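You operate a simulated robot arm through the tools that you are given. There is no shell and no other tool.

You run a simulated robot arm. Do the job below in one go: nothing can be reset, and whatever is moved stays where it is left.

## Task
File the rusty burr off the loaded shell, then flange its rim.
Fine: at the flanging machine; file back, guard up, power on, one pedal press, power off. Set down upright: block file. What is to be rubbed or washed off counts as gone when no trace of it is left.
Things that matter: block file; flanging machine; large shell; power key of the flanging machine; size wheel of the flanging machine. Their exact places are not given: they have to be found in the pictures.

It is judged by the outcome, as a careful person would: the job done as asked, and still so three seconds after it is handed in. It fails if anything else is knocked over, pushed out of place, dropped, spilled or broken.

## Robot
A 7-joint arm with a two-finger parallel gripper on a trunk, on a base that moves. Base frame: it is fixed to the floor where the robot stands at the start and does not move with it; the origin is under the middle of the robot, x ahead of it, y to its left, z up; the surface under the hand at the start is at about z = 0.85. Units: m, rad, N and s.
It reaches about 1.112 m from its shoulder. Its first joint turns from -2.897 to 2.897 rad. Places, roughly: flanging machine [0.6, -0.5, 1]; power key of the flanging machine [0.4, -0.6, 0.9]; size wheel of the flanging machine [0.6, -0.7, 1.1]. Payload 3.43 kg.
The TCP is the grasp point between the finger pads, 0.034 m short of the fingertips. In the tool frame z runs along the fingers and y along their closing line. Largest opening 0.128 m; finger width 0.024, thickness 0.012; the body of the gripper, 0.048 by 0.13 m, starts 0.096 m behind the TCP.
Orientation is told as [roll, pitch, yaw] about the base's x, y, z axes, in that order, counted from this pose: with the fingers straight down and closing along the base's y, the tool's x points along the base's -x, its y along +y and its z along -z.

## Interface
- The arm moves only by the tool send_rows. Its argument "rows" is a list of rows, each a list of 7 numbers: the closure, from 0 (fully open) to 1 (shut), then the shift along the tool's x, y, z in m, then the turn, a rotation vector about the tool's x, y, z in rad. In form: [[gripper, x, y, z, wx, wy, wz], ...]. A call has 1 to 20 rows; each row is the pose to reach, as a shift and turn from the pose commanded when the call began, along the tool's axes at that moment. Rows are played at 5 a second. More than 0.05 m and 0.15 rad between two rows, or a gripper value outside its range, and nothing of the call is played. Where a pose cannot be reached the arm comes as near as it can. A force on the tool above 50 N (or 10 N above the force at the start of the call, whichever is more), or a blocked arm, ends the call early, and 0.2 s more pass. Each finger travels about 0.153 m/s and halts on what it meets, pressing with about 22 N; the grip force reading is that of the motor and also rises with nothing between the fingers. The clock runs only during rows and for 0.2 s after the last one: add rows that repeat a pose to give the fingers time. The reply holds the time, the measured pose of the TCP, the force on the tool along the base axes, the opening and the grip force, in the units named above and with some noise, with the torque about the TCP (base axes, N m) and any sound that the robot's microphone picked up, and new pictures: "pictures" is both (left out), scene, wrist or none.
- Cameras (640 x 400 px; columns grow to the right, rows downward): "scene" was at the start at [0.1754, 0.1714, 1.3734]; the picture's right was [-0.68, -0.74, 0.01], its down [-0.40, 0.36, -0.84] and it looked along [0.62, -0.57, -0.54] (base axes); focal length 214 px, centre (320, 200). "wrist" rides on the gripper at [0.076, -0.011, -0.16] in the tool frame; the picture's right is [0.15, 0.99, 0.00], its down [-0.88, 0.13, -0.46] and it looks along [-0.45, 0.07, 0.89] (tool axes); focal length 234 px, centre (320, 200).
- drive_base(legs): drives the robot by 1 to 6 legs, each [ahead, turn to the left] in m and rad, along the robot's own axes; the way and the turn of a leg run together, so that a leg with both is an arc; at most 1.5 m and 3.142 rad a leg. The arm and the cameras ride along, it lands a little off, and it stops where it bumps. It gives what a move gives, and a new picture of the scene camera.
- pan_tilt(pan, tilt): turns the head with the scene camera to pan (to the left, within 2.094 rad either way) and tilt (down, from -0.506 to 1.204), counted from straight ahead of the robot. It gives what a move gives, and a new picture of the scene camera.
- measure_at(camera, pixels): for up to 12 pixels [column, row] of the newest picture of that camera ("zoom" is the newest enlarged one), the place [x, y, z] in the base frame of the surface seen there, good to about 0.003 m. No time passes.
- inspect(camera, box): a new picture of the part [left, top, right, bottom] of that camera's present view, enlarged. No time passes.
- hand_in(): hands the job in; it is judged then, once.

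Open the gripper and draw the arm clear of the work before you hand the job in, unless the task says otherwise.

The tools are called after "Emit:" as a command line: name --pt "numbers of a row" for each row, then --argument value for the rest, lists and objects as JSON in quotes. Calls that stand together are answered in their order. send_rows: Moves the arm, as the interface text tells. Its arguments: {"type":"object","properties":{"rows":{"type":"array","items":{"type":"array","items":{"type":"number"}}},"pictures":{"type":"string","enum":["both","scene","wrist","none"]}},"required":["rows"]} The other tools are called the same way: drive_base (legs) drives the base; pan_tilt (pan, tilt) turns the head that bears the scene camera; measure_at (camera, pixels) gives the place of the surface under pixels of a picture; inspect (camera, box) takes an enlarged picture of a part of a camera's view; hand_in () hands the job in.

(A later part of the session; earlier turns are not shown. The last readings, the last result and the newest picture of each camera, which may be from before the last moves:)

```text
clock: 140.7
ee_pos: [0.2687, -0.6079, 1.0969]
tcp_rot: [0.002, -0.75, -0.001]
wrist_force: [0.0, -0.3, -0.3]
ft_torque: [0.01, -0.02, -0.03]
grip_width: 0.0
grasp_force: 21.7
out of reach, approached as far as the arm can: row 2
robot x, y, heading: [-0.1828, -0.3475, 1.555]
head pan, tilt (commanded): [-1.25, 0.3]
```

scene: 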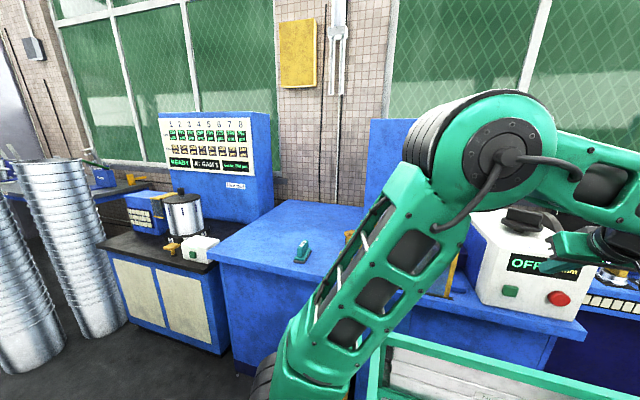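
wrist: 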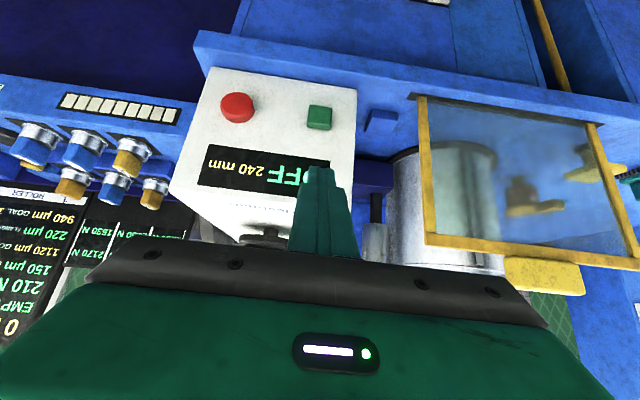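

Pose reached. I check how close the elbow is to the head, and re-measure the key from the wrist camera.

Emit:
measure_at --camera "scene" --pixels '[[500, 150], [440, 130], [600, 190]]'

Emit:
measure_at --camera "wrist" --pixels '[[319, 117], [310, 117], [329, 117], [319, 108], [319, 126], [237, 107]]'

```text
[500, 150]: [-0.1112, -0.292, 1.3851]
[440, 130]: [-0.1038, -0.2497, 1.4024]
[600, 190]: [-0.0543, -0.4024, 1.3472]
```

```text
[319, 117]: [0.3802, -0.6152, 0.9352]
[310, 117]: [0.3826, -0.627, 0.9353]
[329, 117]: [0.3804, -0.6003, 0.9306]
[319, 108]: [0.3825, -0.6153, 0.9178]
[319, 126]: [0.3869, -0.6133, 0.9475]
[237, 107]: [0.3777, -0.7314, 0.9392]
```

Elbow is about 0.24 m from the head, fine. I move to just in front of the key, TCP (0.325,-0.614,0.951), leaving ~25 mm gap.

Emit:
send_rows --pt "1 0.0117 -0.0012 0.029 0 0 0" --pt "1 0.0234 -0.0024 0.0581 0 0 0" --pt "1 0.035 -0.0036 0.0872 0 0 0" --pt "1 0.0467 -0.0048 0.1162 0 0 0" --pt "1 0.0584 -0.006 0.1453 0 0 0" --pt "1 0.0584 -0.006 0.1453 0 0 0" --pictures "both"

Emit:
inspect --camera "wrist" --box '[220, 60, 420, 260]'

```text
clock: 142.1
ee_pos: [0.3247, -0.6203, 0.953]
tcp_rot: [0.002, -0.75, -0.002]
wrist_force: [-0.5, -1.3, -0.1]
ft_torque: [0.02, -0.01, 0.01]
grip_width: 0.0
grasp_force: 21.9
robot x, y, heading: [-0.1814, -0.3451, 1.554]
head pan, tilt (commanded): [-1.25, 0.3]
```

scene: 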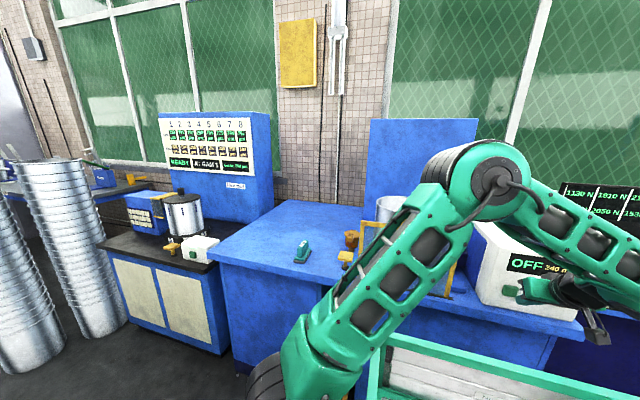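
wrist: 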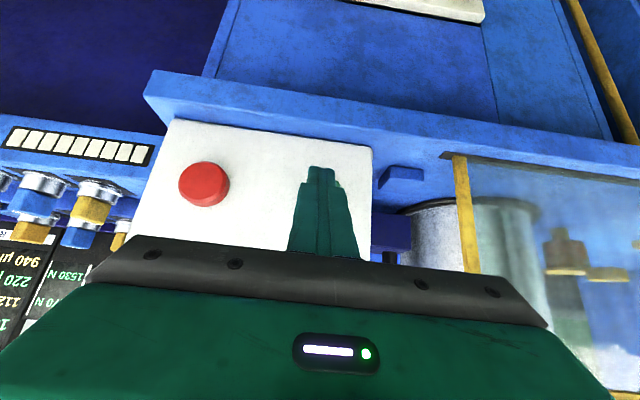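

```text
2.00 times, centred on (320, 160) of wrist
```

zoom: 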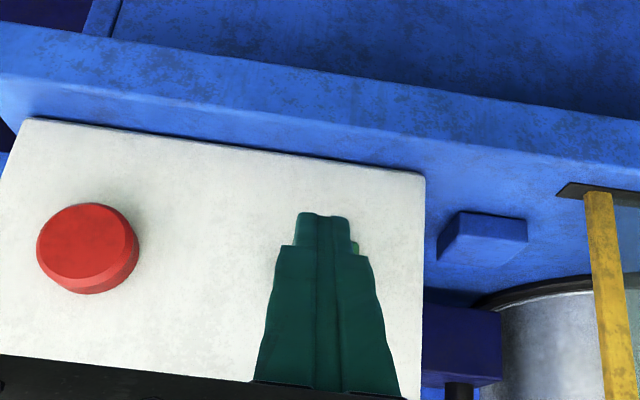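

The fingertip lies right in front of the key (slightly to its −y side). I shift +6 mm in y and advance 24 mm to just about contact.

Emit:
send_rows --pt "1 -0.0059 0.003 0.0055 0 0 0" --pt "1 -0.0117 0.006 0.0109 0 0 0" --pt "1 -0.0176 0.006 0.0164 0 0 0" --pt "1 -0.0176 0.006 0.0164 0 0 0" --pictures "scene"

Emit:
inspect --camera "scene" --box '[470, 230, 600, 340]'

```text
clock: 143.1
ee_pos: [0.3503, -0.6127, 0.9522]
tcp_rot: [0.002, -0.747, 0.0]
wrist_force: [-0.3, -0.1, 0.4]
ft_torque: [0.02, 0.01, -0.03]
grip_width: 0.0002
grasp_force: 21.9
robot x, y, heading: [-0.1826, -0.35, 1.56]
head pan, tilt (commanded): [-1.25, 0.3]
```

scene: 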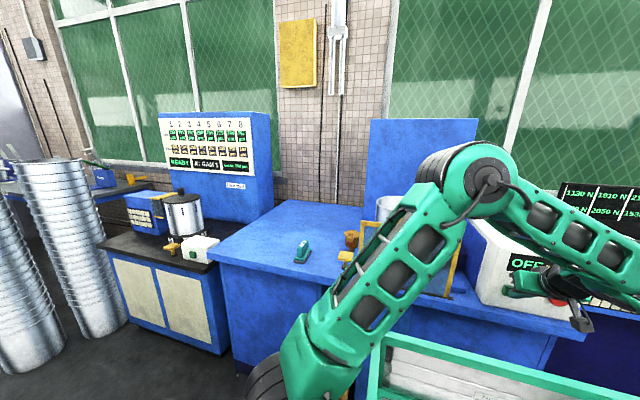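

```text
3.64 times, centred on (535, 285) of scene
```

zoom: 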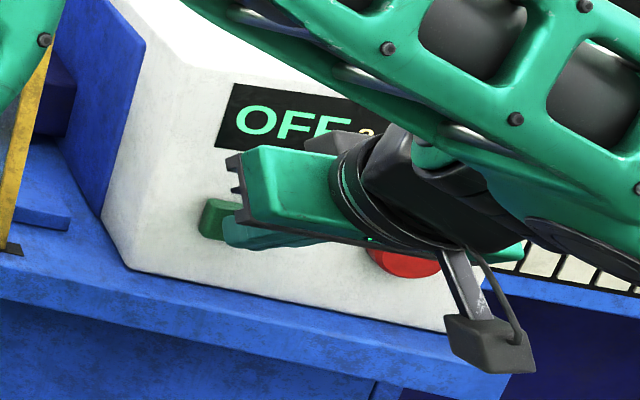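

The fingertip is touching distance from the key. I press in by 6 mm in small steps.

Emit:
send_rows --pt "1 -0.0015 0 0.0014 0 0 0" --pt "1 -0.0029 0 0.0027 0 0 0" --pt "1 -0.0044 0 0.0041 0 0 0" --pt "1 -0.0044 0 0.0041 0 0 0" --pictures "scene"

Emit:
inspect --camera "scene" --box '[480, 240, 560, 320]'

```text
clock: 144.1
ee_pos: [0.3542, -0.6122, 0.9525]
tcp_rot: [0.0, -0.75, -0.002]
wrist_force: [-2.5, -0.4, 1.0]
ft_torque: [-0.01, 0.03, -0.01]
grip_width: 0.0001
grasp_force: 22.1
robot x, y, heading: [-0.1755, -0.3501, 1.556]
head pan, tilt (commanded): [-1.25, 0.3]
heard: click
```

scene: 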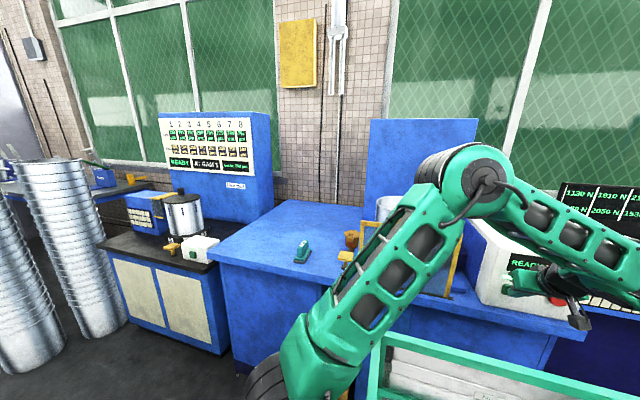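

```text
5.00 times, centred on (520, 280) of scene
```

zoom: 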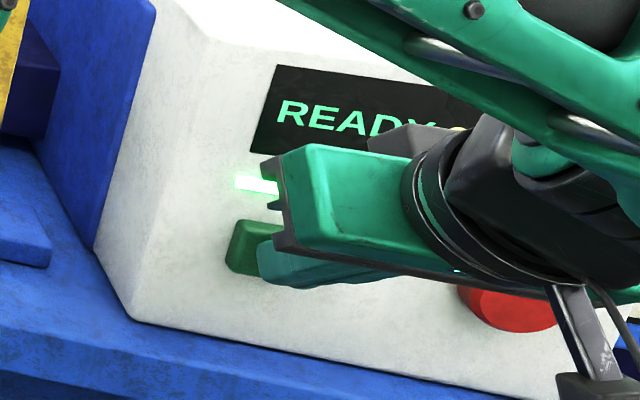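

A click was heard and the display reads "READY": power is on. I back straight off 60 mm, then rise.

Emit:
send_rows --pt "1 0.0146 0 -0.0136 0 0 0" --pt "1 0.0293 0 -0.0273 0 0 0" --pt "1 0.0439 0 -0.0409 0 0 0" --pt "1 0.0235 0 -0.0629 0 0 0" --pt "1 0.003 0 -0.0848 0 0 0" --pt "1 -0.0243 0 -0.1141 0 0 0" --pt "1 -0.0516 0 -0.1434 0 0 0" --pt "1 -0.0789 0 -0.1727 0 0 0" --pt "1 -0.0789 0 -0.1727 0 0 0" --pictures "both"

Emit:
inspect --camera "scene" --box '[470, 220, 600, 330]'

```text
clock: 146.1
ee_pos: [0.2958, -0.6126, 1.1354]
tcp_rot: [0.004, -0.751, -0.003]
wrist_force: [0.3, 0.2, -0.2]
ft_torque: [0.02, -0.01, 0.0]
grip_width: 0.0003
grasp_force: 22.2
robot x, y, heading: [-0.184, -0.3485, 1.555]
head pan, tilt (commanded): [-1.25, 0.3]
```

scene: 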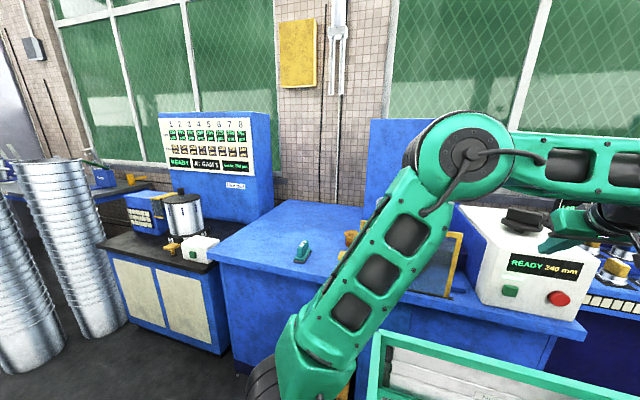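
wrist: 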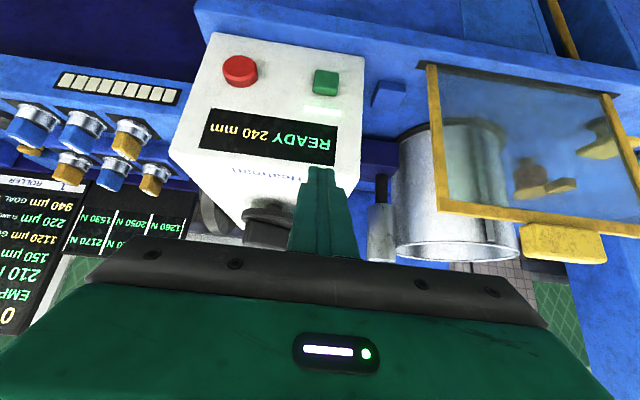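

```text
3.64 times, centred on (535, 275) of scene
```

zoom: 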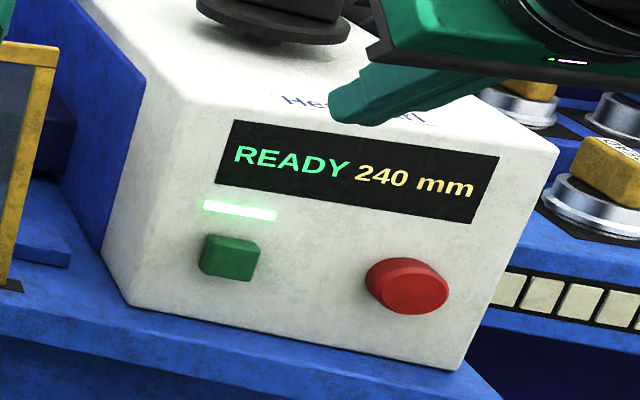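

"READY 240 mm". Now the pedal pad at (0.448,-0.08,0.918): I bring the hand back to vertical and move left at height, in front of the raised guard.

Emit:
send_rows --pt "1 -0.0116 0.0375 -0.0116 0 0.107 0" --pt "1 -0.0233 0.075 -0.0233 0 0.214 0" --pt "1 -0.0349 0.1125 -0.0349 0 0.321 0" --pt "1 -0.0465 0.15 -0.0465 0 0.429 0" --pt "1 -0.0581 0.1876 -0.0581 0 0.536 0" --pt "1 -0.0698 0.2251 -0.0698 0 0.643 0" --pt "1 -0.0814 0.2626 -0.0814 0 0.751 0" --pt "1 -0.0814 0.2626 -0.0814 0 0.751 0" --pictures "scene"

```text
clock: 147.8
ee_pos: [0.3018, -0.3515, 1.2478]
tcp_rot: [0.0, 0.001, 0.001]
wrist_force: [-0.3, 1.6, 0.0]
ft_torque: [-0.15, 0.06, 0.04]
grip_width: 0.0
grasp_force: 22.0
robot x, y, heading: [-0.1783, -0.3489, 1.56]
head pan, tilt (commanded): [-1.25, 0.3]
```

scene: 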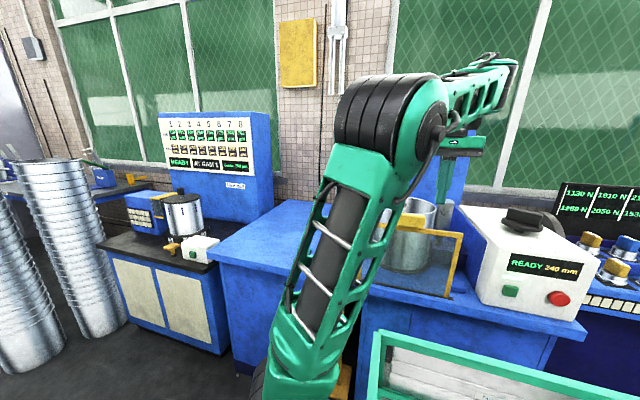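

Now I move to above the pad (0.448,-0.08,1.20), turning the hand −90° so its camera is on the left and the body stays clear of the guard.

Emit:
send_rows --pt "1 -0.0122 0.0226 0.004 0 0 0.131" --pt "1 -0.0243 0.0453 0.008 0 0 0.262" --pt "1 -0.0365 0.0679 0.012 0 0 0.393" --pt "1 -0.0487 0.0905 0.016 0 0 0.524" --pt "1 -0.0608 0.1131 0.02 0 0 0.655" --pt "1 -0.073 0.1358 0.024 0 0 0.786" --pt "1 -0.0852 0.1584 0.028 0 0 0.916" --pt "1 -0.0973 0.181 0.032 0 0 1.047" --pt "1 -0.1095 0.2036 0.036 0 0 1.178" --pt "1 -0.1217 0.2263 0.04 0 0 1.309" --pt "1 -0.1338 0.2489 0.044 0 0 1.44" --pt "1 -0.146 0.2715 0.048 0 0 1.571" --pt "1 -0.146 0.2715 0.048 0 0 1.571" --pictures "both"

```text
clock: 150.7
ee_pos: [0.4472, -0.0813, 1.2001]
tcp_rot: [-0.002, -0.001, -1.576]
wrist_force: [-0.2, -0.2, -0.7]
ft_torque: [-0.01, -0.01, 0.01]
grip_width: 0.0
grasp_force: 21.7
robot x, y, heading: [-0.1772, -0.3497, 1.561]
head pan, tilt (commanded): [-1.25, 0.3]
```

scene: 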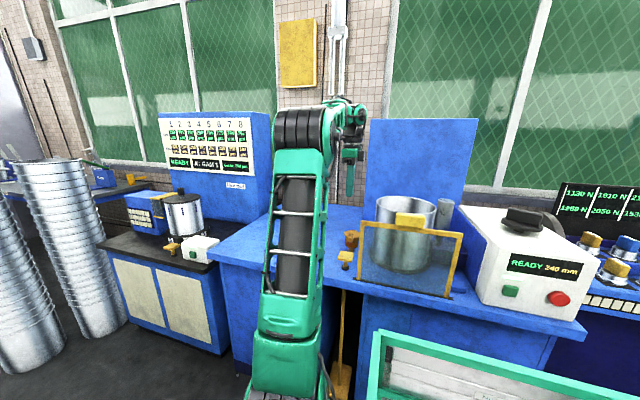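
wrist: 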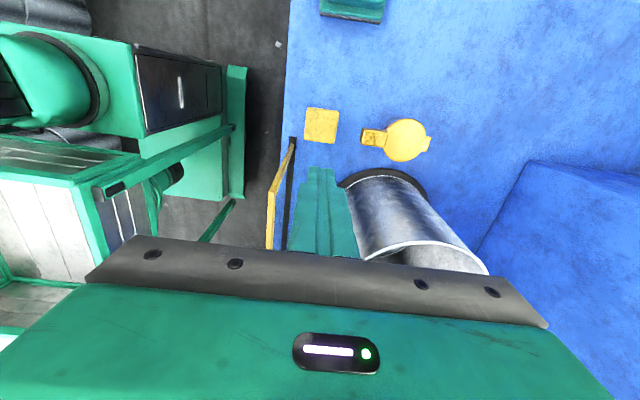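

The hand is above the pad (seen at (320,125) in the wrist view). I measure the pad centre and height.

Emit:
measure_at --camera "wrist" --pixels '[[321, 125], [308, 113], [335, 113], [307, 138], [336, 139], [274, 200], [285, 160]]'

Emit:
inspect --camera "scene" --box '[310, 180, 480, 400]'

```text
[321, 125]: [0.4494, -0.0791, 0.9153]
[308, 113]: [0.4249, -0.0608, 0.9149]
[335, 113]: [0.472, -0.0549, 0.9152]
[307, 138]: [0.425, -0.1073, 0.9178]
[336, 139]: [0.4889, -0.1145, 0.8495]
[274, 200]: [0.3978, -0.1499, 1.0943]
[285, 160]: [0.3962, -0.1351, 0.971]
```

```text
1.82 times, centred on (395, 290) of scene
```

zoom: 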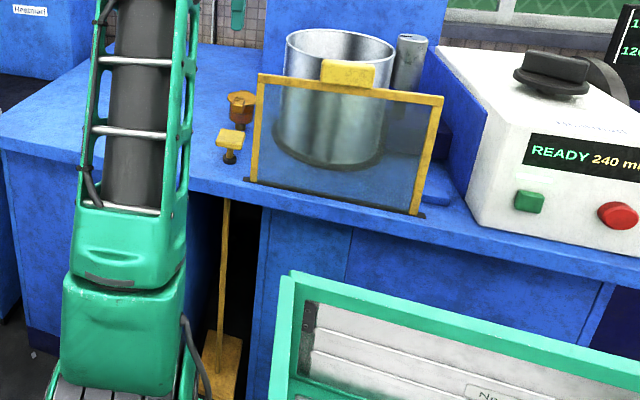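

Pad centre (0.449,-0.080), top z 0.916; the guard's left edge is at y≈-0.15. I descend with closed fingers to 20 mm above the pad.

Emit:
send_rows --pt "1 0.001 0.002 0.04 0 0 0" --pt "1 0.001 0.002 0.08 0 0 0" --pt "1 0.001 0.002 0.12 0 0 0" --pt "1 0.001 0.002 0.16 0 0 0" --pt "1 0.001 0.002 0.2 0 0 0" --pt "1 0.001 0.002 0.23 0 0 0" --pt "1 0.001 0.002 0.23 0 0 0" --pictures "both"

```text
clock: 152.2
ee_pos: [0.4485, -0.0818, 0.9686]
tcp_rot: [-0.001, 0.002, -1.571]
wrist_force: [0.2, -1.0, 0.3]
ft_torque: [0.0, 0.01, -0.01]
grip_width: 0.0
grasp_force: 22.2
robot x, y, heading: [-0.1793, -0.3491, 1.556]
head pan, tilt (commanded): [-1.25, 0.3]
```

scene: 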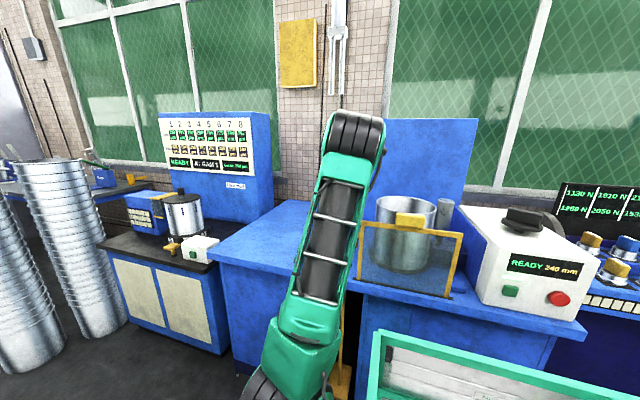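
wrist: 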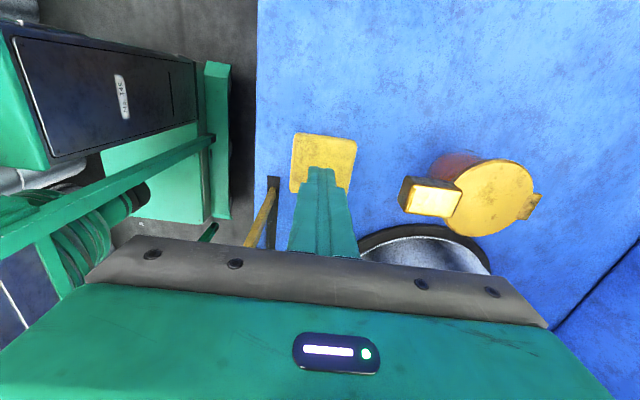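

Fingertips are above the pad. I press down gradually, 34 mm in total (about 15 mm of pad travel), in small steps.

Emit:
send_rows --pt "1 0 0 0.01 0 0 0" --pt "1 0 0 0.018 0 0 0" --pt "1 0 0 0.022 0 0 0" --pt "1 0 0 0.026 0 0 0" --pt "1 0 0 0.03 0 0 0" --pt "1 0 0 0.034 0 0 0" --pictures "scene"

```text
clock: 153.7
ee_pos: [0.4475, -0.0774, 0.9368]
tcp_rot: [-0.001, 0.002, -1.571]
wrist_force: [-1.7, -2.5, 2.9]
ft_torque: [-0.11, 0.05, -0.02]
grip_width: 0.0
grasp_force: 21.6
robot x, y, heading: [-0.1836, -0.3483, 1.556]
head pan, tilt (commanded): [-1.25, 0.3]
heard: click
```

scene: 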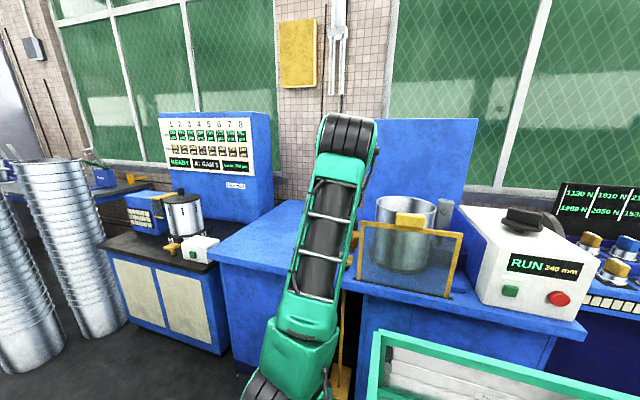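

A click and the display shows "RUN 240 mm": the press registered. I hold briefly to see how the cycle progresses.

Emit:
send_rows --pt "1 0 0 0 0 0 0" --pt "1 0 0 0 0 0 0" --pt "1 0 0 0 0 0 0" --pictures "scene"

Emit:
inspect --camera "scene" --box '[350, 180, 600, 330]'

```text
clock: 154.4
ee_pos: [0.4477, -0.0776, 0.9379]
tcp_rot: [0.0, 0.002, -1.571]
wrist_force: [-1.0, 0.7, 1.8]
ft_torque: [0.01, 0.01, -0.01]
grip_width: 0.0
grasp_force: 21.9
robot x, y, heading: [-0.1782, -0.3472, 1.556]
head pan, tilt (commanded): [-1.25, 0.3]
```

scene: 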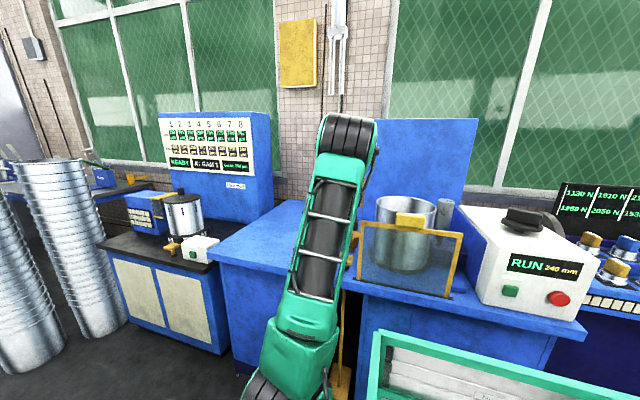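

```text
2.56 times, centred on (475, 255) of scene
```

zoom: 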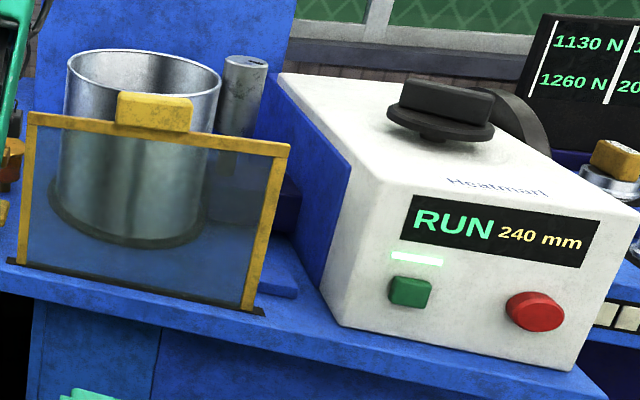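

Still "RUN". I hold another 1.5 seconds and watch for the finish.

Emit:
send_rows --pt "1 0 0 0 0 0 0" --pt "1 0 0 0 0 0 0" --pt "1 0 0 0 0 0 0" --pt "1 0 0 0 0 0 0" --pt "1 0 0 0 0 0 0" --pt "1 0 0 0 0 0 0" --pt "1 0 0 0 0 0 0" --pictures "scene"

Emit:
inspect --camera "scene" --box '[350, 180, 600, 330]'

```text
clock: 156.1
ee_pos: [0.4473, -0.0782, 0.9362]
tcp_rot: [-0.002, 0.002, -1.571]
wrist_force: [0.5, 0.7, 2.5]
ft_torque: [-0.02, -0.03, 0.03]
grip_width: 0.0001
grasp_force: 22.1
robot x, y, heading: [-0.1789, -0.348, 1.556]
head pan, tilt (commanded): [-1.25, 0.3]
```

scene: 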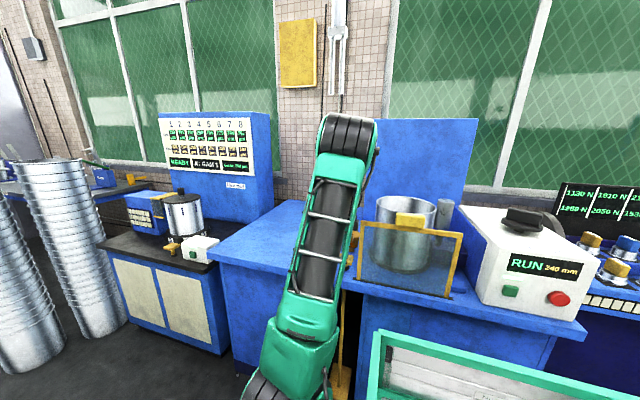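

```text
2.56 times, centred on (475, 255) of scene
```

zoom: 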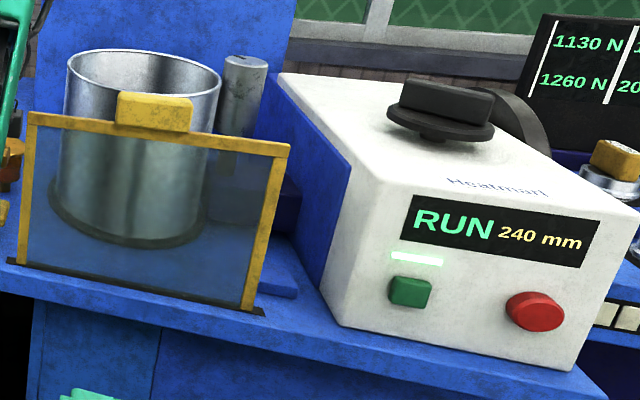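

Still running, with the shell turning. I keep holding for up to 4 seconds more.

Emit:
send_rows --pt "1 0 0 0 0 0 0" --pt "1 0 0 0 0 0 0" --pt "1 0 0 0 0 0 0" --pt "1 0 0 0 0 0 0" --pt "1 0 0 0 0 0 0" --pt "1 0 0 0 0 0 0" --pt "1 0 0 0 0 0 0" --pt "1 0 0 0 0 0 0" --pt "1 0 0 0 0 0 0" --pt "1 0 0 0 0 0 0" --pt "1 0 0 0 0 0 0" --pt "1 0 0 0 0 0 0" --pt "1 0 0 0 0 0 0" --pt "1 0 0 0 0 0 0" --pt "1 0 0 0 0 0 0" --pictures "scene"

Emit:
inspect --camera "scene" --box '[350, 180, 600, 330]'

```text
clock: 159.2
ee_pos: [0.4466, -0.0773, 0.9381]
tcp_rot: [-0.003, 0.004, -1.57]
wrist_force: [-0.2, -0.3, 2.1]
ft_torque: [-0.05, -0.02, 0.02]
grip_width: 0.0
grasp_force: 22.0
robot x, y, heading: [-0.1784, -0.3482, 1.557]
head pan, tilt (commanded): [-1.25, 0.3]
```

scene: 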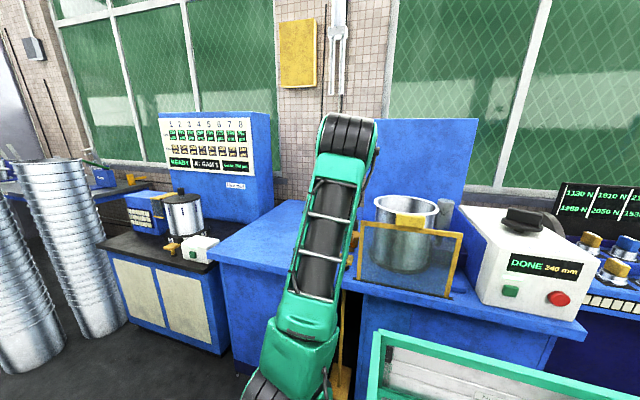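

```text
2.56 times, centred on (475, 255) of scene
```

zoom: 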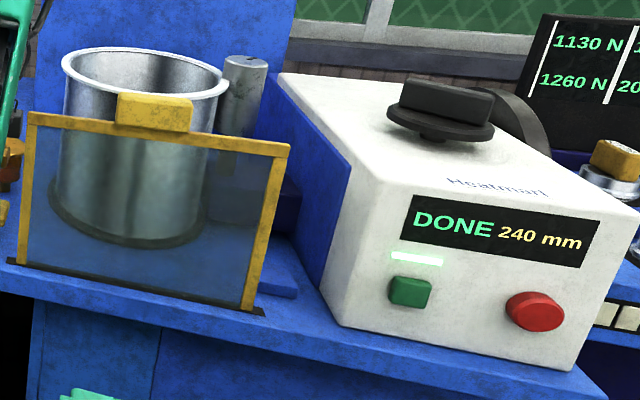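

"DONE": the rim is now flared into a flange. I release the pedal by raising the hand straight up.

Emit:
send_rows --pt "1 0 0 -0.02 0 0 0" --pt "1 0 0 -0.06 0 0 0" --pt "1 0 0 -0.1 0 0 0" --pt "1 0 0 -0.14 0 0 0" --pt "1 0 0 -0.18 0 0 0" --pt "1 0 0 -0.22 0 0 0" --pt "1 0 0 -0.26 0 0 0" --pt "1 0 0 -0.3 0 0 0" --pt "1 0 0 -0.3 0 0 0" --pictures "both"

Emit:
inspect --camera "scene" --box '[330, 180, 600, 330]'

```text
clock: 161.2
ee_pos: [0.4461, -0.0784, 1.24]
tcp_rot: [-0.002, 0.001, -1.57]
wrist_force: [-1.0, 0.3, 0.3]
ft_torque: [0.02, 0.02, -0.03]
grip_width: 0.0002
grasp_force: 22.5
robot x, y, heading: [-0.1816, -0.351, 1.551]
head pan, tilt (commanded): [-1.25, 0.3]
```

scene: 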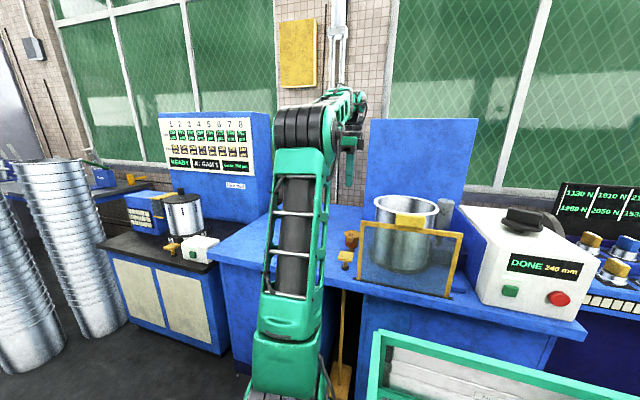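
wrist: 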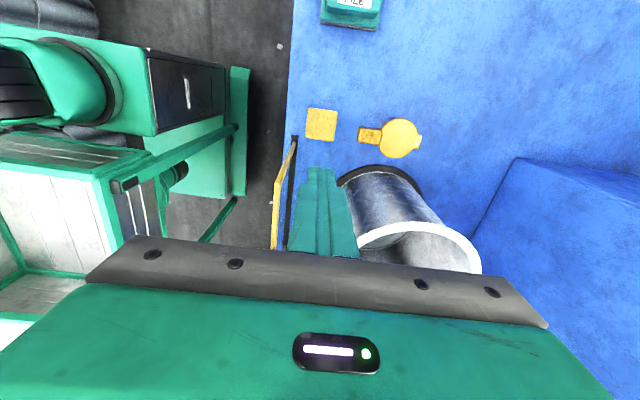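

```text
2.37 times, centred on (465, 255) of scene
```

zoom: 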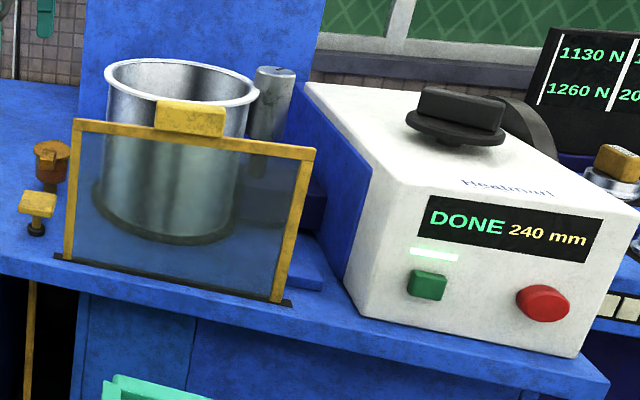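

Now power off with the same key. I return along the earlier path: first to (0.30,-0.35,1.25) with the standard yaw.

Emit:
send_rows --pt "1 -0.0226 -0.0122 -0.001 0 0 -0.131" --pt "1 -0.0453 -0.0243 -0.002 0 0 -0.262" --pt "1 -0.0679 -0.0365 -0.003 0 0 -0.393" --pt "1 -0.0905 -0.0487 -0.004 0 0 -0.524" --pt "1 -0.1132 -0.0608 -0.005 0 0 -0.654" --pt "1 -0.1358 -0.073 -0.006 0 0 -0.785" --pt "1 -0.1584 -0.0852 -0.007 0 0 -0.916" --pt "1 -0.1811 -0.0973 -0.008 0 0 -1.047" --pt "1 -0.2037 -0.1095 -0.009 0 0 -1.178" --pt "1 -0.2263 -0.1217 -0.01 0 0 -1.309" --pt "1 -0.249 -0.1338 -0.01 0 0 -1.44" --pt "1 -0.2716 -0.146 -0.01 0 0 -1.57" --pt "1 -0.2716 -0.146 -0.01 0 0 -1.57" --pictures "none"

```text
clock: 164.1
ee_pos: [0.301, -0.3469, 1.2496]
tcp_rot: [0.0, 0.002, 0.001]
wrist_force: [0.3, -0.1, 0.0]
ft_torque: [0.05, 0.0, -0.03]
grip_width: 0.0
grasp_force: 21.9
robot x, y, heading: [-0.1832, -0.346, 1.557]
head pan, tilt (commanded): [-1.25, 0.3]
```

Next I go to in front of the head at (0.29,-0.613,1.14), pitching the hand forward to −0.75.

Emit:
send_rows --pt "1 0.0014 -0.0333 0.0138 0 -0.094 0" --pt "1 0.0028 -0.0665 0.0275 0 -0.188 0" --pt "1 0.0041 -0.0998 0.0413 0 -0.281 0" --pt "1 0.0055 -0.133 0.055 0 -0.375 0" --pt "1 0.0069 -0.1663 0.0688 0 -0.469 0" --pt "1 0.0083 -0.1995 0.0825 0 -0.563 0" --pt "1 0.0096 -0.2328 0.0963 0 -0.656 0" --pt "1 0.011 -0.266 0.11 0 -0.75 0" --pt "1 0.011 -0.266 0.11 0 -0.75 0" --pictures "both"

```text
clock: 166.1
ee_pos: [0.3375, -0.6763, 1.21]
tcp_rot: [0.007, -0.71, -0.002]
wrist_force: [0.1, -0.2, -0.1]
ft_torque: [0.04, 0.0, 0.0]
grip_width: 0.0
grasp_force: 22.2
out of reach, approached as far as the arm can: row 3, 4, 5, 6, 7, 8, 9
robot x, y, heading: [-0.1799, -0.3489, 1.557]
head pan, tilt (commanded): [-1.25, 0.3]
```

scene: 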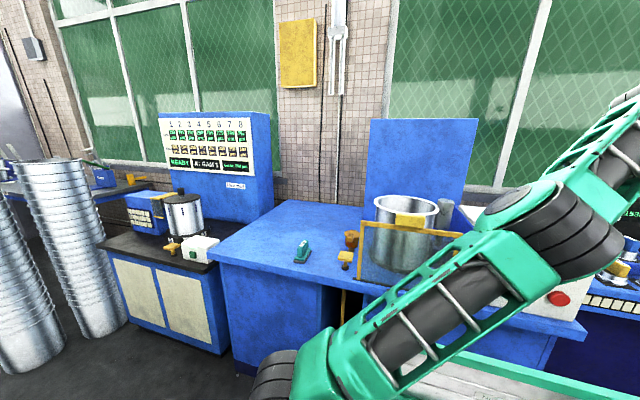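
wrist: 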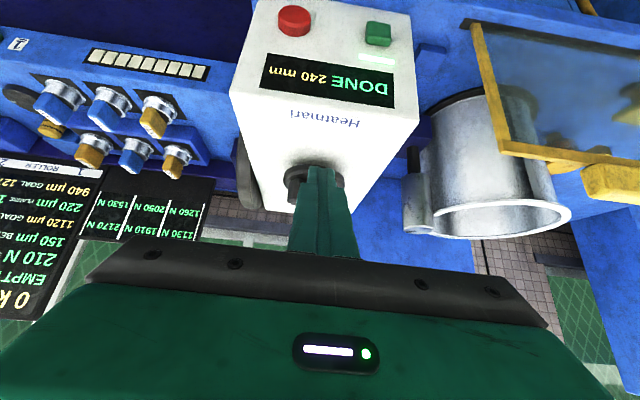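

The arm took a different elbow posture and overshot to (0.338,-0.676,1.21). It is clear of everything; I straighten the hand and return to the earlier waypoint (0.26,-0.60,1.22).

Emit:
send_rows --pt "1 0.0087 0.0127 -0.0097 0 0.118 0" --pt "1 0.0174 0.0254 -0.0194 0 0.237 0" --pt "1 0.0262 0.0382 -0.0291 0 0.355 0" --pt "1 0.0349 0.0509 -0.0387 0 0.473 0" --pt "1 0.0436 0.0636 -0.0484 0 0.592 0" --pt "1 0.0523 0.0763 -0.0581 0 0.71 0" --pt "1 0.0523 0.0763 -0.0581 0 0.71 0" --pictures "scene"

```text
clock: 167.7
ee_pos: [0.2563, -0.6073, 1.2163]
tcp_rot: [0.001, -0.039, -0.001]
wrist_force: [-0.9, 0.4, 0.0]
ft_torque: [0.0, -0.02, 0.02]
grip_width: 0.0
grasp_force: 21.2
robot x, y, heading: [-0.1793, -0.3502, 1.56]
head pan, tilt (commanded): [-1.25, 0.3]
```

scene: 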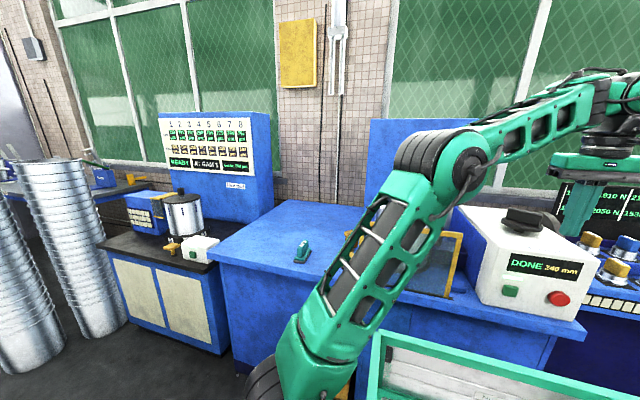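

Back in the earlier good posture. I repeat the pitch-forward and lowering exactly as before, to about (0.27,-0.614,1.10).

Emit:
send_rows --pt "1 -0.0018 -0.0013 0.0233 0 -0.142 0" --pt "1 -0.0037 -0.0027 0.0466 0 -0.284 0" --pt "1 -0.0055 -0.004 0.0698 0 -0.427 0" --pt "1 -0.0074 -0.0054 0.0931 0 -0.569 0" --pt "1 -0.0092 -0.0067 0.1164 0 -0.711 0" --pt "1 -0.0092 -0.0067 0.1164 0 -0.711 0" --pictures "both"

```text
clock: 169.1
ee_pos: [0.2685, -0.7164, 1.1824]
tcp_rot: [0.043, -0.658, -0.022]
wrist_force: [-0.2, 0.0, 0.3]
ft_torque: [0.03, -0.03, 0.09]
grip_width: 0.0
grasp_force: 22.3
out of reach, approached as far as the arm can: row 2, 3, 4, 5, 6
robot x, y, heading: [-0.1798, -0.3502, 1.551]
head pan, tilt (commanded): [-1.25, 0.3]
```

scene: 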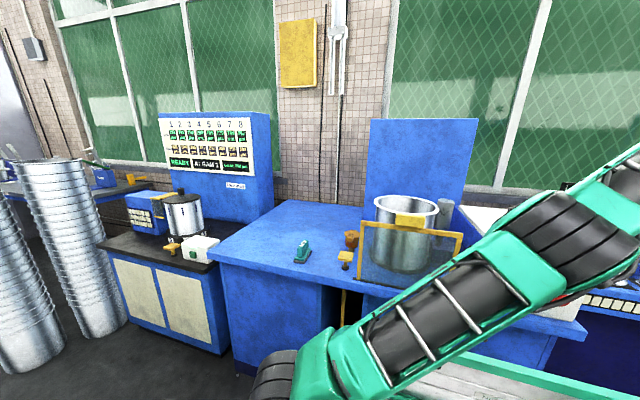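
wrist: 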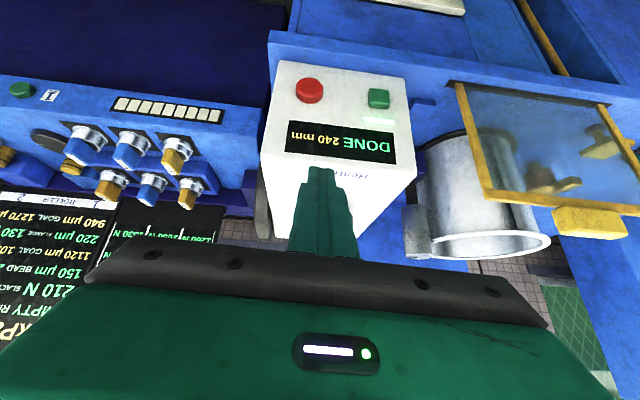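

Again it slipped into the other posture. A smaller pitch will do for pressing; I return to the upright waypoint first.

Emit:
send_rows --pt "1 -0.0027 0.0194 -0.0058 0.006 0.11 -0.001" --pt "1 -0.0054 0.0388 -0.0116 0.012 0.219 -0.003" --pt "1 -0.0082 0.0582 -0.0175 0.018 0.329 -0.004" --pt "1 -0.0109 0.0776 -0.0233 0.023 0.439 -0.005" --pt "1 -0.0136 0.097 -0.0291 0.029 0.548 -0.007" --pt "1 -0.0163 0.1164 -0.0349 0.035 0.658 -0.008" --pt "1 -0.0163 0.1164 -0.0349 0.035 0.658 -0.008" --pictures "scene"

```text
clock: 170.7
ee_pos: [0.2647, -0.5998, 1.2214]
tcp_rot: [0.0, 0.001, 0.0]
wrist_force: [0.6, -0.3, -0.3]
ft_torque: [0.01, -0.01, -0.02]
grip_width: 0.0001
grasp_force: 22.0
robot x, y, heading: [-0.178, -0.3469, 1.557]
head pan, tilt (commanded): [-1.25, 0.3]
```

scene: 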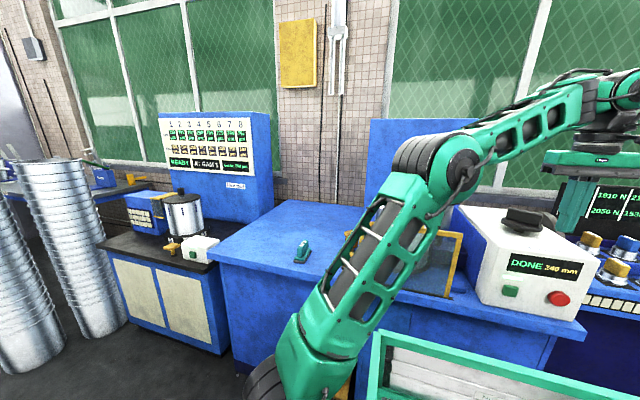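

Upright again. I first lower the hand vertically to (0.28,-0.614,1.05), where a small pitch will suffice.

Emit:
send_rows --pt "1 -0.003 -0.003 0.034 0 0 0" --pt "1 -0.006 -0.006 0.068 0 0 0" --pt "1 -0.009 -0.009 0.102 0 0 0" --pt "1 -0.012 -0.012 0.136 0 0 0" --pt "1 -0.015 -0.014 0.17 0 0 0" --pt "1 -0.015 -0.014 0.17 0 0 0" --pictures "scene"

```text
clock: 172.1
ee_pos: [0.2814, -0.6168, 1.0509]
tcp_rot: [-0.002, -0.001, -0.001]
wrist_force: [0.7, 0.3, -0.3]
ft_torque: [0.01, 0.03, 0.0]
grip_width: 0.0001
grasp_force: 22.3
robot x, y, heading: [-0.1806, -0.349, 1.559]
head pan, tilt (commanded): [-1.25, 0.3]
```

scene: 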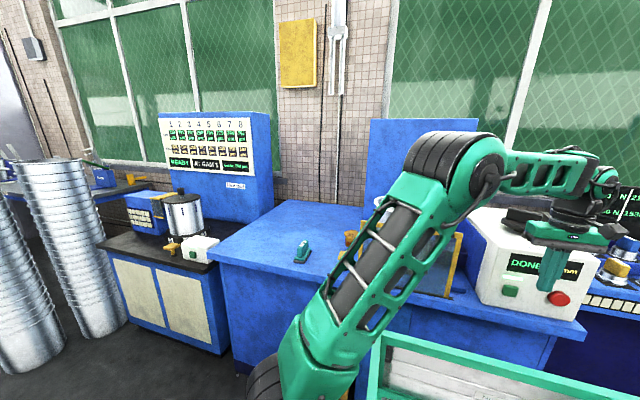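

Good posture kept. I pitch to −0.4 and move to just in front of the key: TCP (0.325,-0.614,0.961).

Emit:
send_rows --pt "1 -0.0087 0.0006 0.018 0 -0.08 0" --pt "1 -0.0174 0.0011 0.036 0 -0.16 0" --pt "1 -0.0262 0.0017 0.054 0 -0.24 0" --pt "1 -0.0349 0.0022 0.072 0 -0.32 0" --pt "1 -0.0436 0.0028 0.09 0 -0.4 0" --pt "1 -0.0436 0.0028 0.09 0 -0.4 0" --pictures "both"

Emit:
inspect --camera "scene" --box '[470, 220, 600, 330]'

```text
clock: 173.4
ee_pos: [0.3238, -0.6135, 0.9639]
tcp_rot: [-0.002, -0.398, 0.0]
wrist_force: [0.5, -0.3, -0.2]
ft_torque: [0.02, -0.01, 0.0]
grip_width: 0.0002
grasp_force: 21.7
robot x, y, heading: [-0.1808, -0.3458, 1.558]
head pan, tilt (commanded): [-1.25, 0.3]
```

scene: 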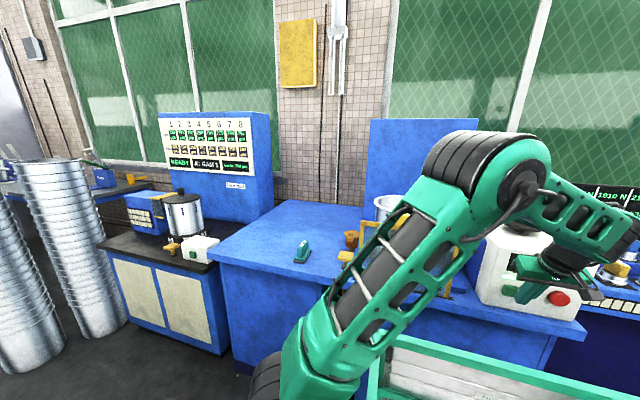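
wrist: 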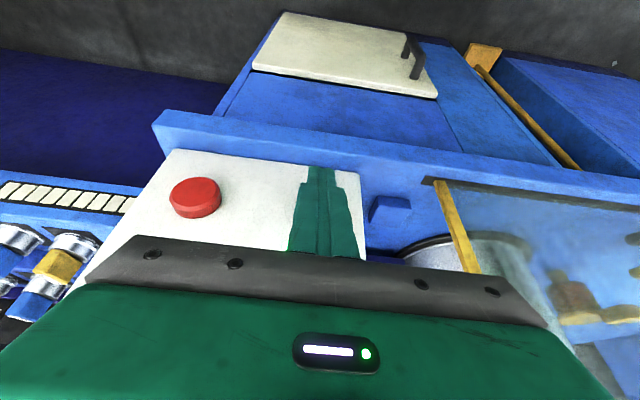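

```text
3.64 times, centred on (535, 275) of scene
```

zoom: 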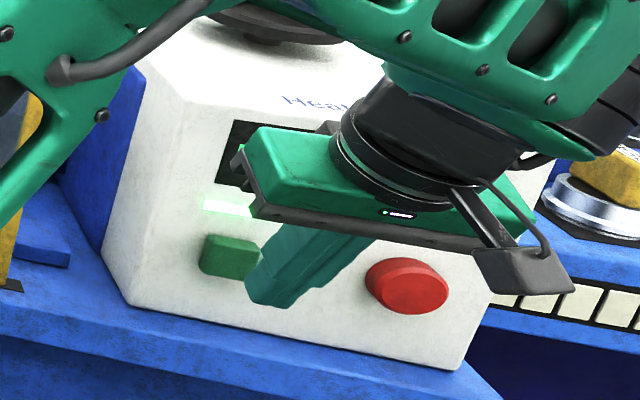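

The fingertip is in line with the green key, about 35 mm in front, clear of the red button. I advance 32 mm.

Emit:
send_rows --pt "1 -0.0073 0 0.0039 0 0 0" --pt "1 -0.0146 0 0.0078 0 0 0" --pt "1 -0.0219 0 0.0117 0 0 0" --pt "1 -0.0285 0 0.015 0 0 0" --pt "1 -0.0285 0 0.015 0 0 0" --pictures "scene"

Emit:
inspect --camera "scene" --box '[470, 220, 600, 330]'

```text
clock: 174.7
ee_pos: [0.3575, -0.6151, 0.9585]
tcp_rot: [-0.001, -0.399, -0.001]
wrist_force: [-0.6, 1.4, 1.2]
ft_torque: [0.01, -0.03, 0.0]
grip_width: 0.0001
grasp_force: 22.4
robot x, y, heading: [-0.18, -0.3448, 1.558]
head pan, tilt (commanded): [-1.25, 0.3]
```

scene: 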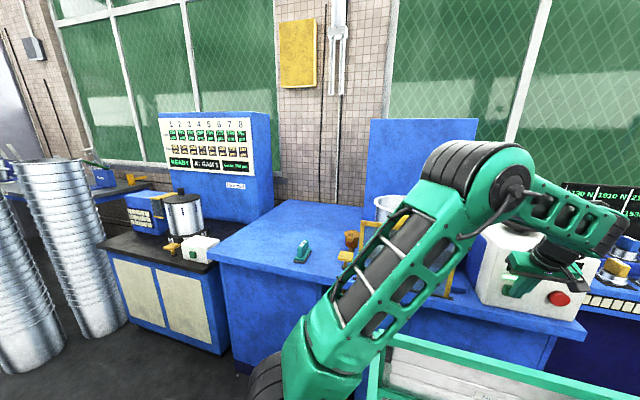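

```text
3.64 times, centred on (535, 275) of scene
```

zoom: 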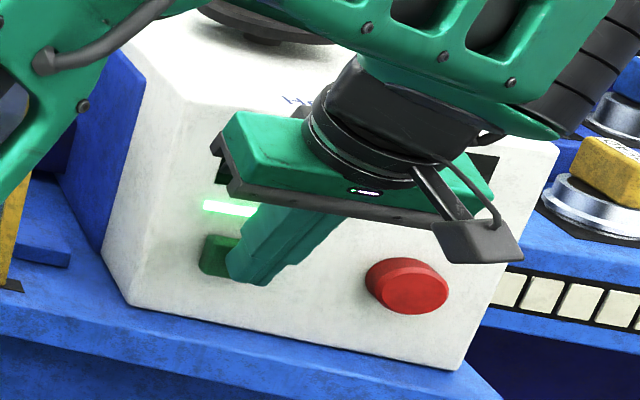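

At contact distance. I press in by 6 mm in small steps.

Emit:
send_rows --pt "1 -0.0018 0 0.0008 0 0 0" --pt "1 -0.0037 0 0.0016 0 0 0" --pt "1 -0.0055 0 0.0023 0 0 0" --pt "1 -0.0055 0 0.0023 0 0 0" --pictures "scene"

Emit:
inspect --camera "scene" --box '[470, 220, 600, 330]'

```text
clock: 175.7
ee_pos: [0.3617, -0.6155, 0.959]
tcp_rot: [-0.001, -0.4, -0.001]
wrist_force: [-2.1, -0.8, -0.8]
ft_torque: [-0.01, 0.1, -0.01]
grip_width: 0.0001
grasp_force: 21.6
robot x, y, heading: [-0.1809, -0.3435, 1.556]
head pan, tilt (commanded): [-1.25, 0.3]
heard: click
```

scene: 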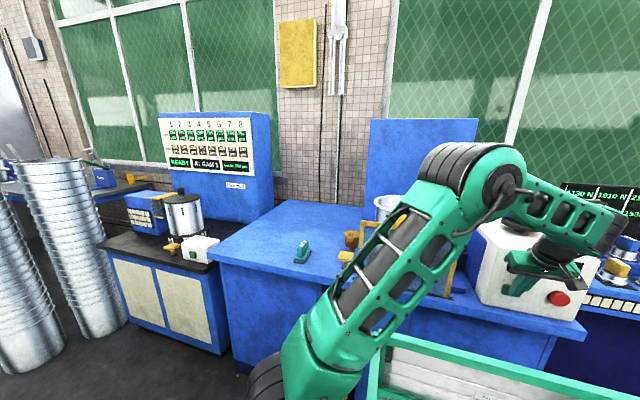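

```text
3.64 times, centred on (535, 275) of scene
```

zoom: 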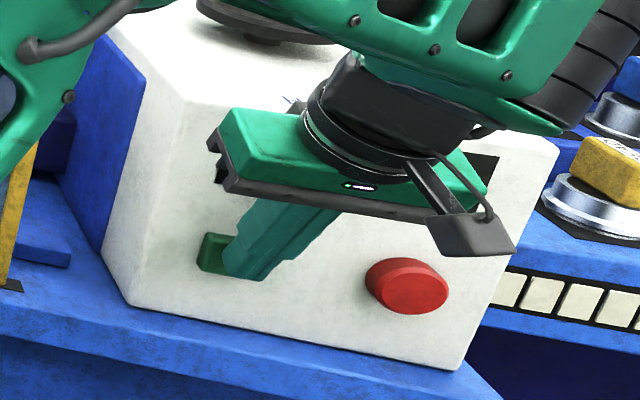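

Click, and the lamp bar is off: power is off. I back straight off, then raise and straighten the hand.

Emit:
send_rows --pt "1 0.0153 0 -0.0065 0 0 0" --pt "1 0.0307 0 -0.013 0 0 0" --pt "1 0.046 0 -0.0195 0 0 0" --pt "1 0.0314 0 -0.054 0 0.1 0" --pt "1 0.0168 0 -0.0885 0 0.2 0" --pt "1 0.0022 0 -0.123 0 0.3 0" --pt "1 -0.0124 0 -0.1578 0 0.4 0" --pt "1 -0.0124 0 -0.1578 0 0.4 0" --pictures "both"

Emit:
inspect --camera "scene" --box '[470, 220, 600, 330]'

```text
clock: 177.4
ee_pos: [0.3099, -0.616, 1.1091]
tcp_rot: [0.0, -0.001, 0.0]
wrist_force: [-0.2, -0.1, -0.6]
ft_torque: [0.01, 0.0, 0.0]
grip_width: 0.0
grasp_force: 22.4
robot x, y, heading: [-0.1776, -0.3419, 1.557]
head pan, tilt (commanded): [-1.25, 0.3]
```

scene: 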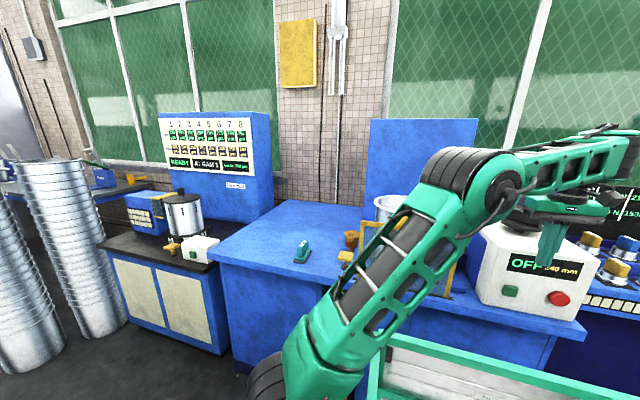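
wrist: 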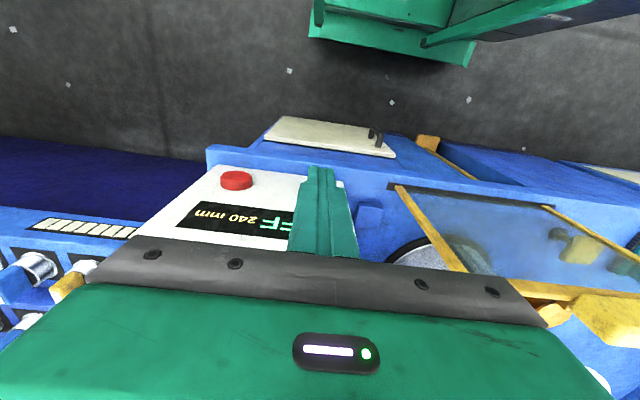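

```text
3.64 times, centred on (535, 275) of scene
```

zoom: 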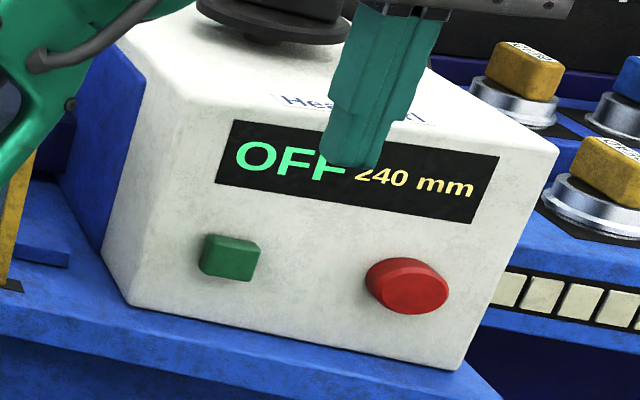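

Display "OFF 240 mm". I draw the hand back and up to about (0.22,-0.45,1.27) and open the gripper.

Emit:
send_rows --pt "1 0.018 0.01 -0.032 0 0 0" --pt "0.8 0.036 0.03 -0.064 0 0 0" --pt "0.5 0.054 0.065 -0.096 0 0 0" --pt "0.2 0.072 0.1 -0.128 0 0 0" --pt "0 0.09 0.135 -0.155 0 0 0" --pt "0 0.09 0.165 -0.16 0 0 0" --pt "0 0.09 0.165 -0.16 0 0 0" --pictures "both"

Emit:
inspect --camera "scene" --box '[280, 170, 480, 310]'

Emit:
inspect --camera "wrist" --box '[240, 80, 640, 280]'

```text
refused: row 3 steps farther than a row can; nothing moved
```

```text
2.86 times, centred on (380, 240) of scene
```

zoom: 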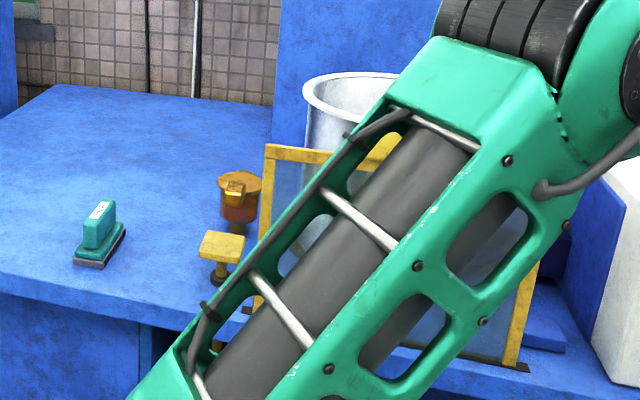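

```text
1.60 times, centred on (440, 180) of wrist
```

zoom: 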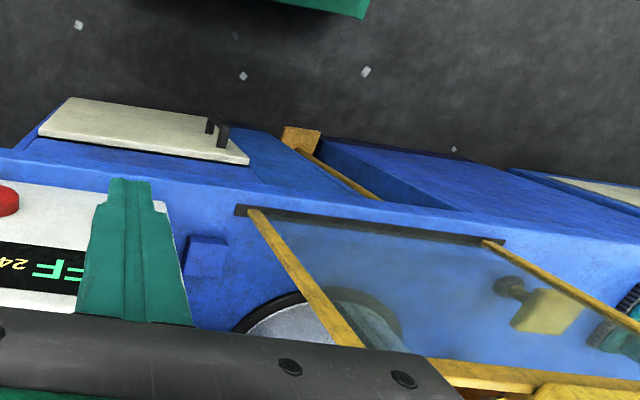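

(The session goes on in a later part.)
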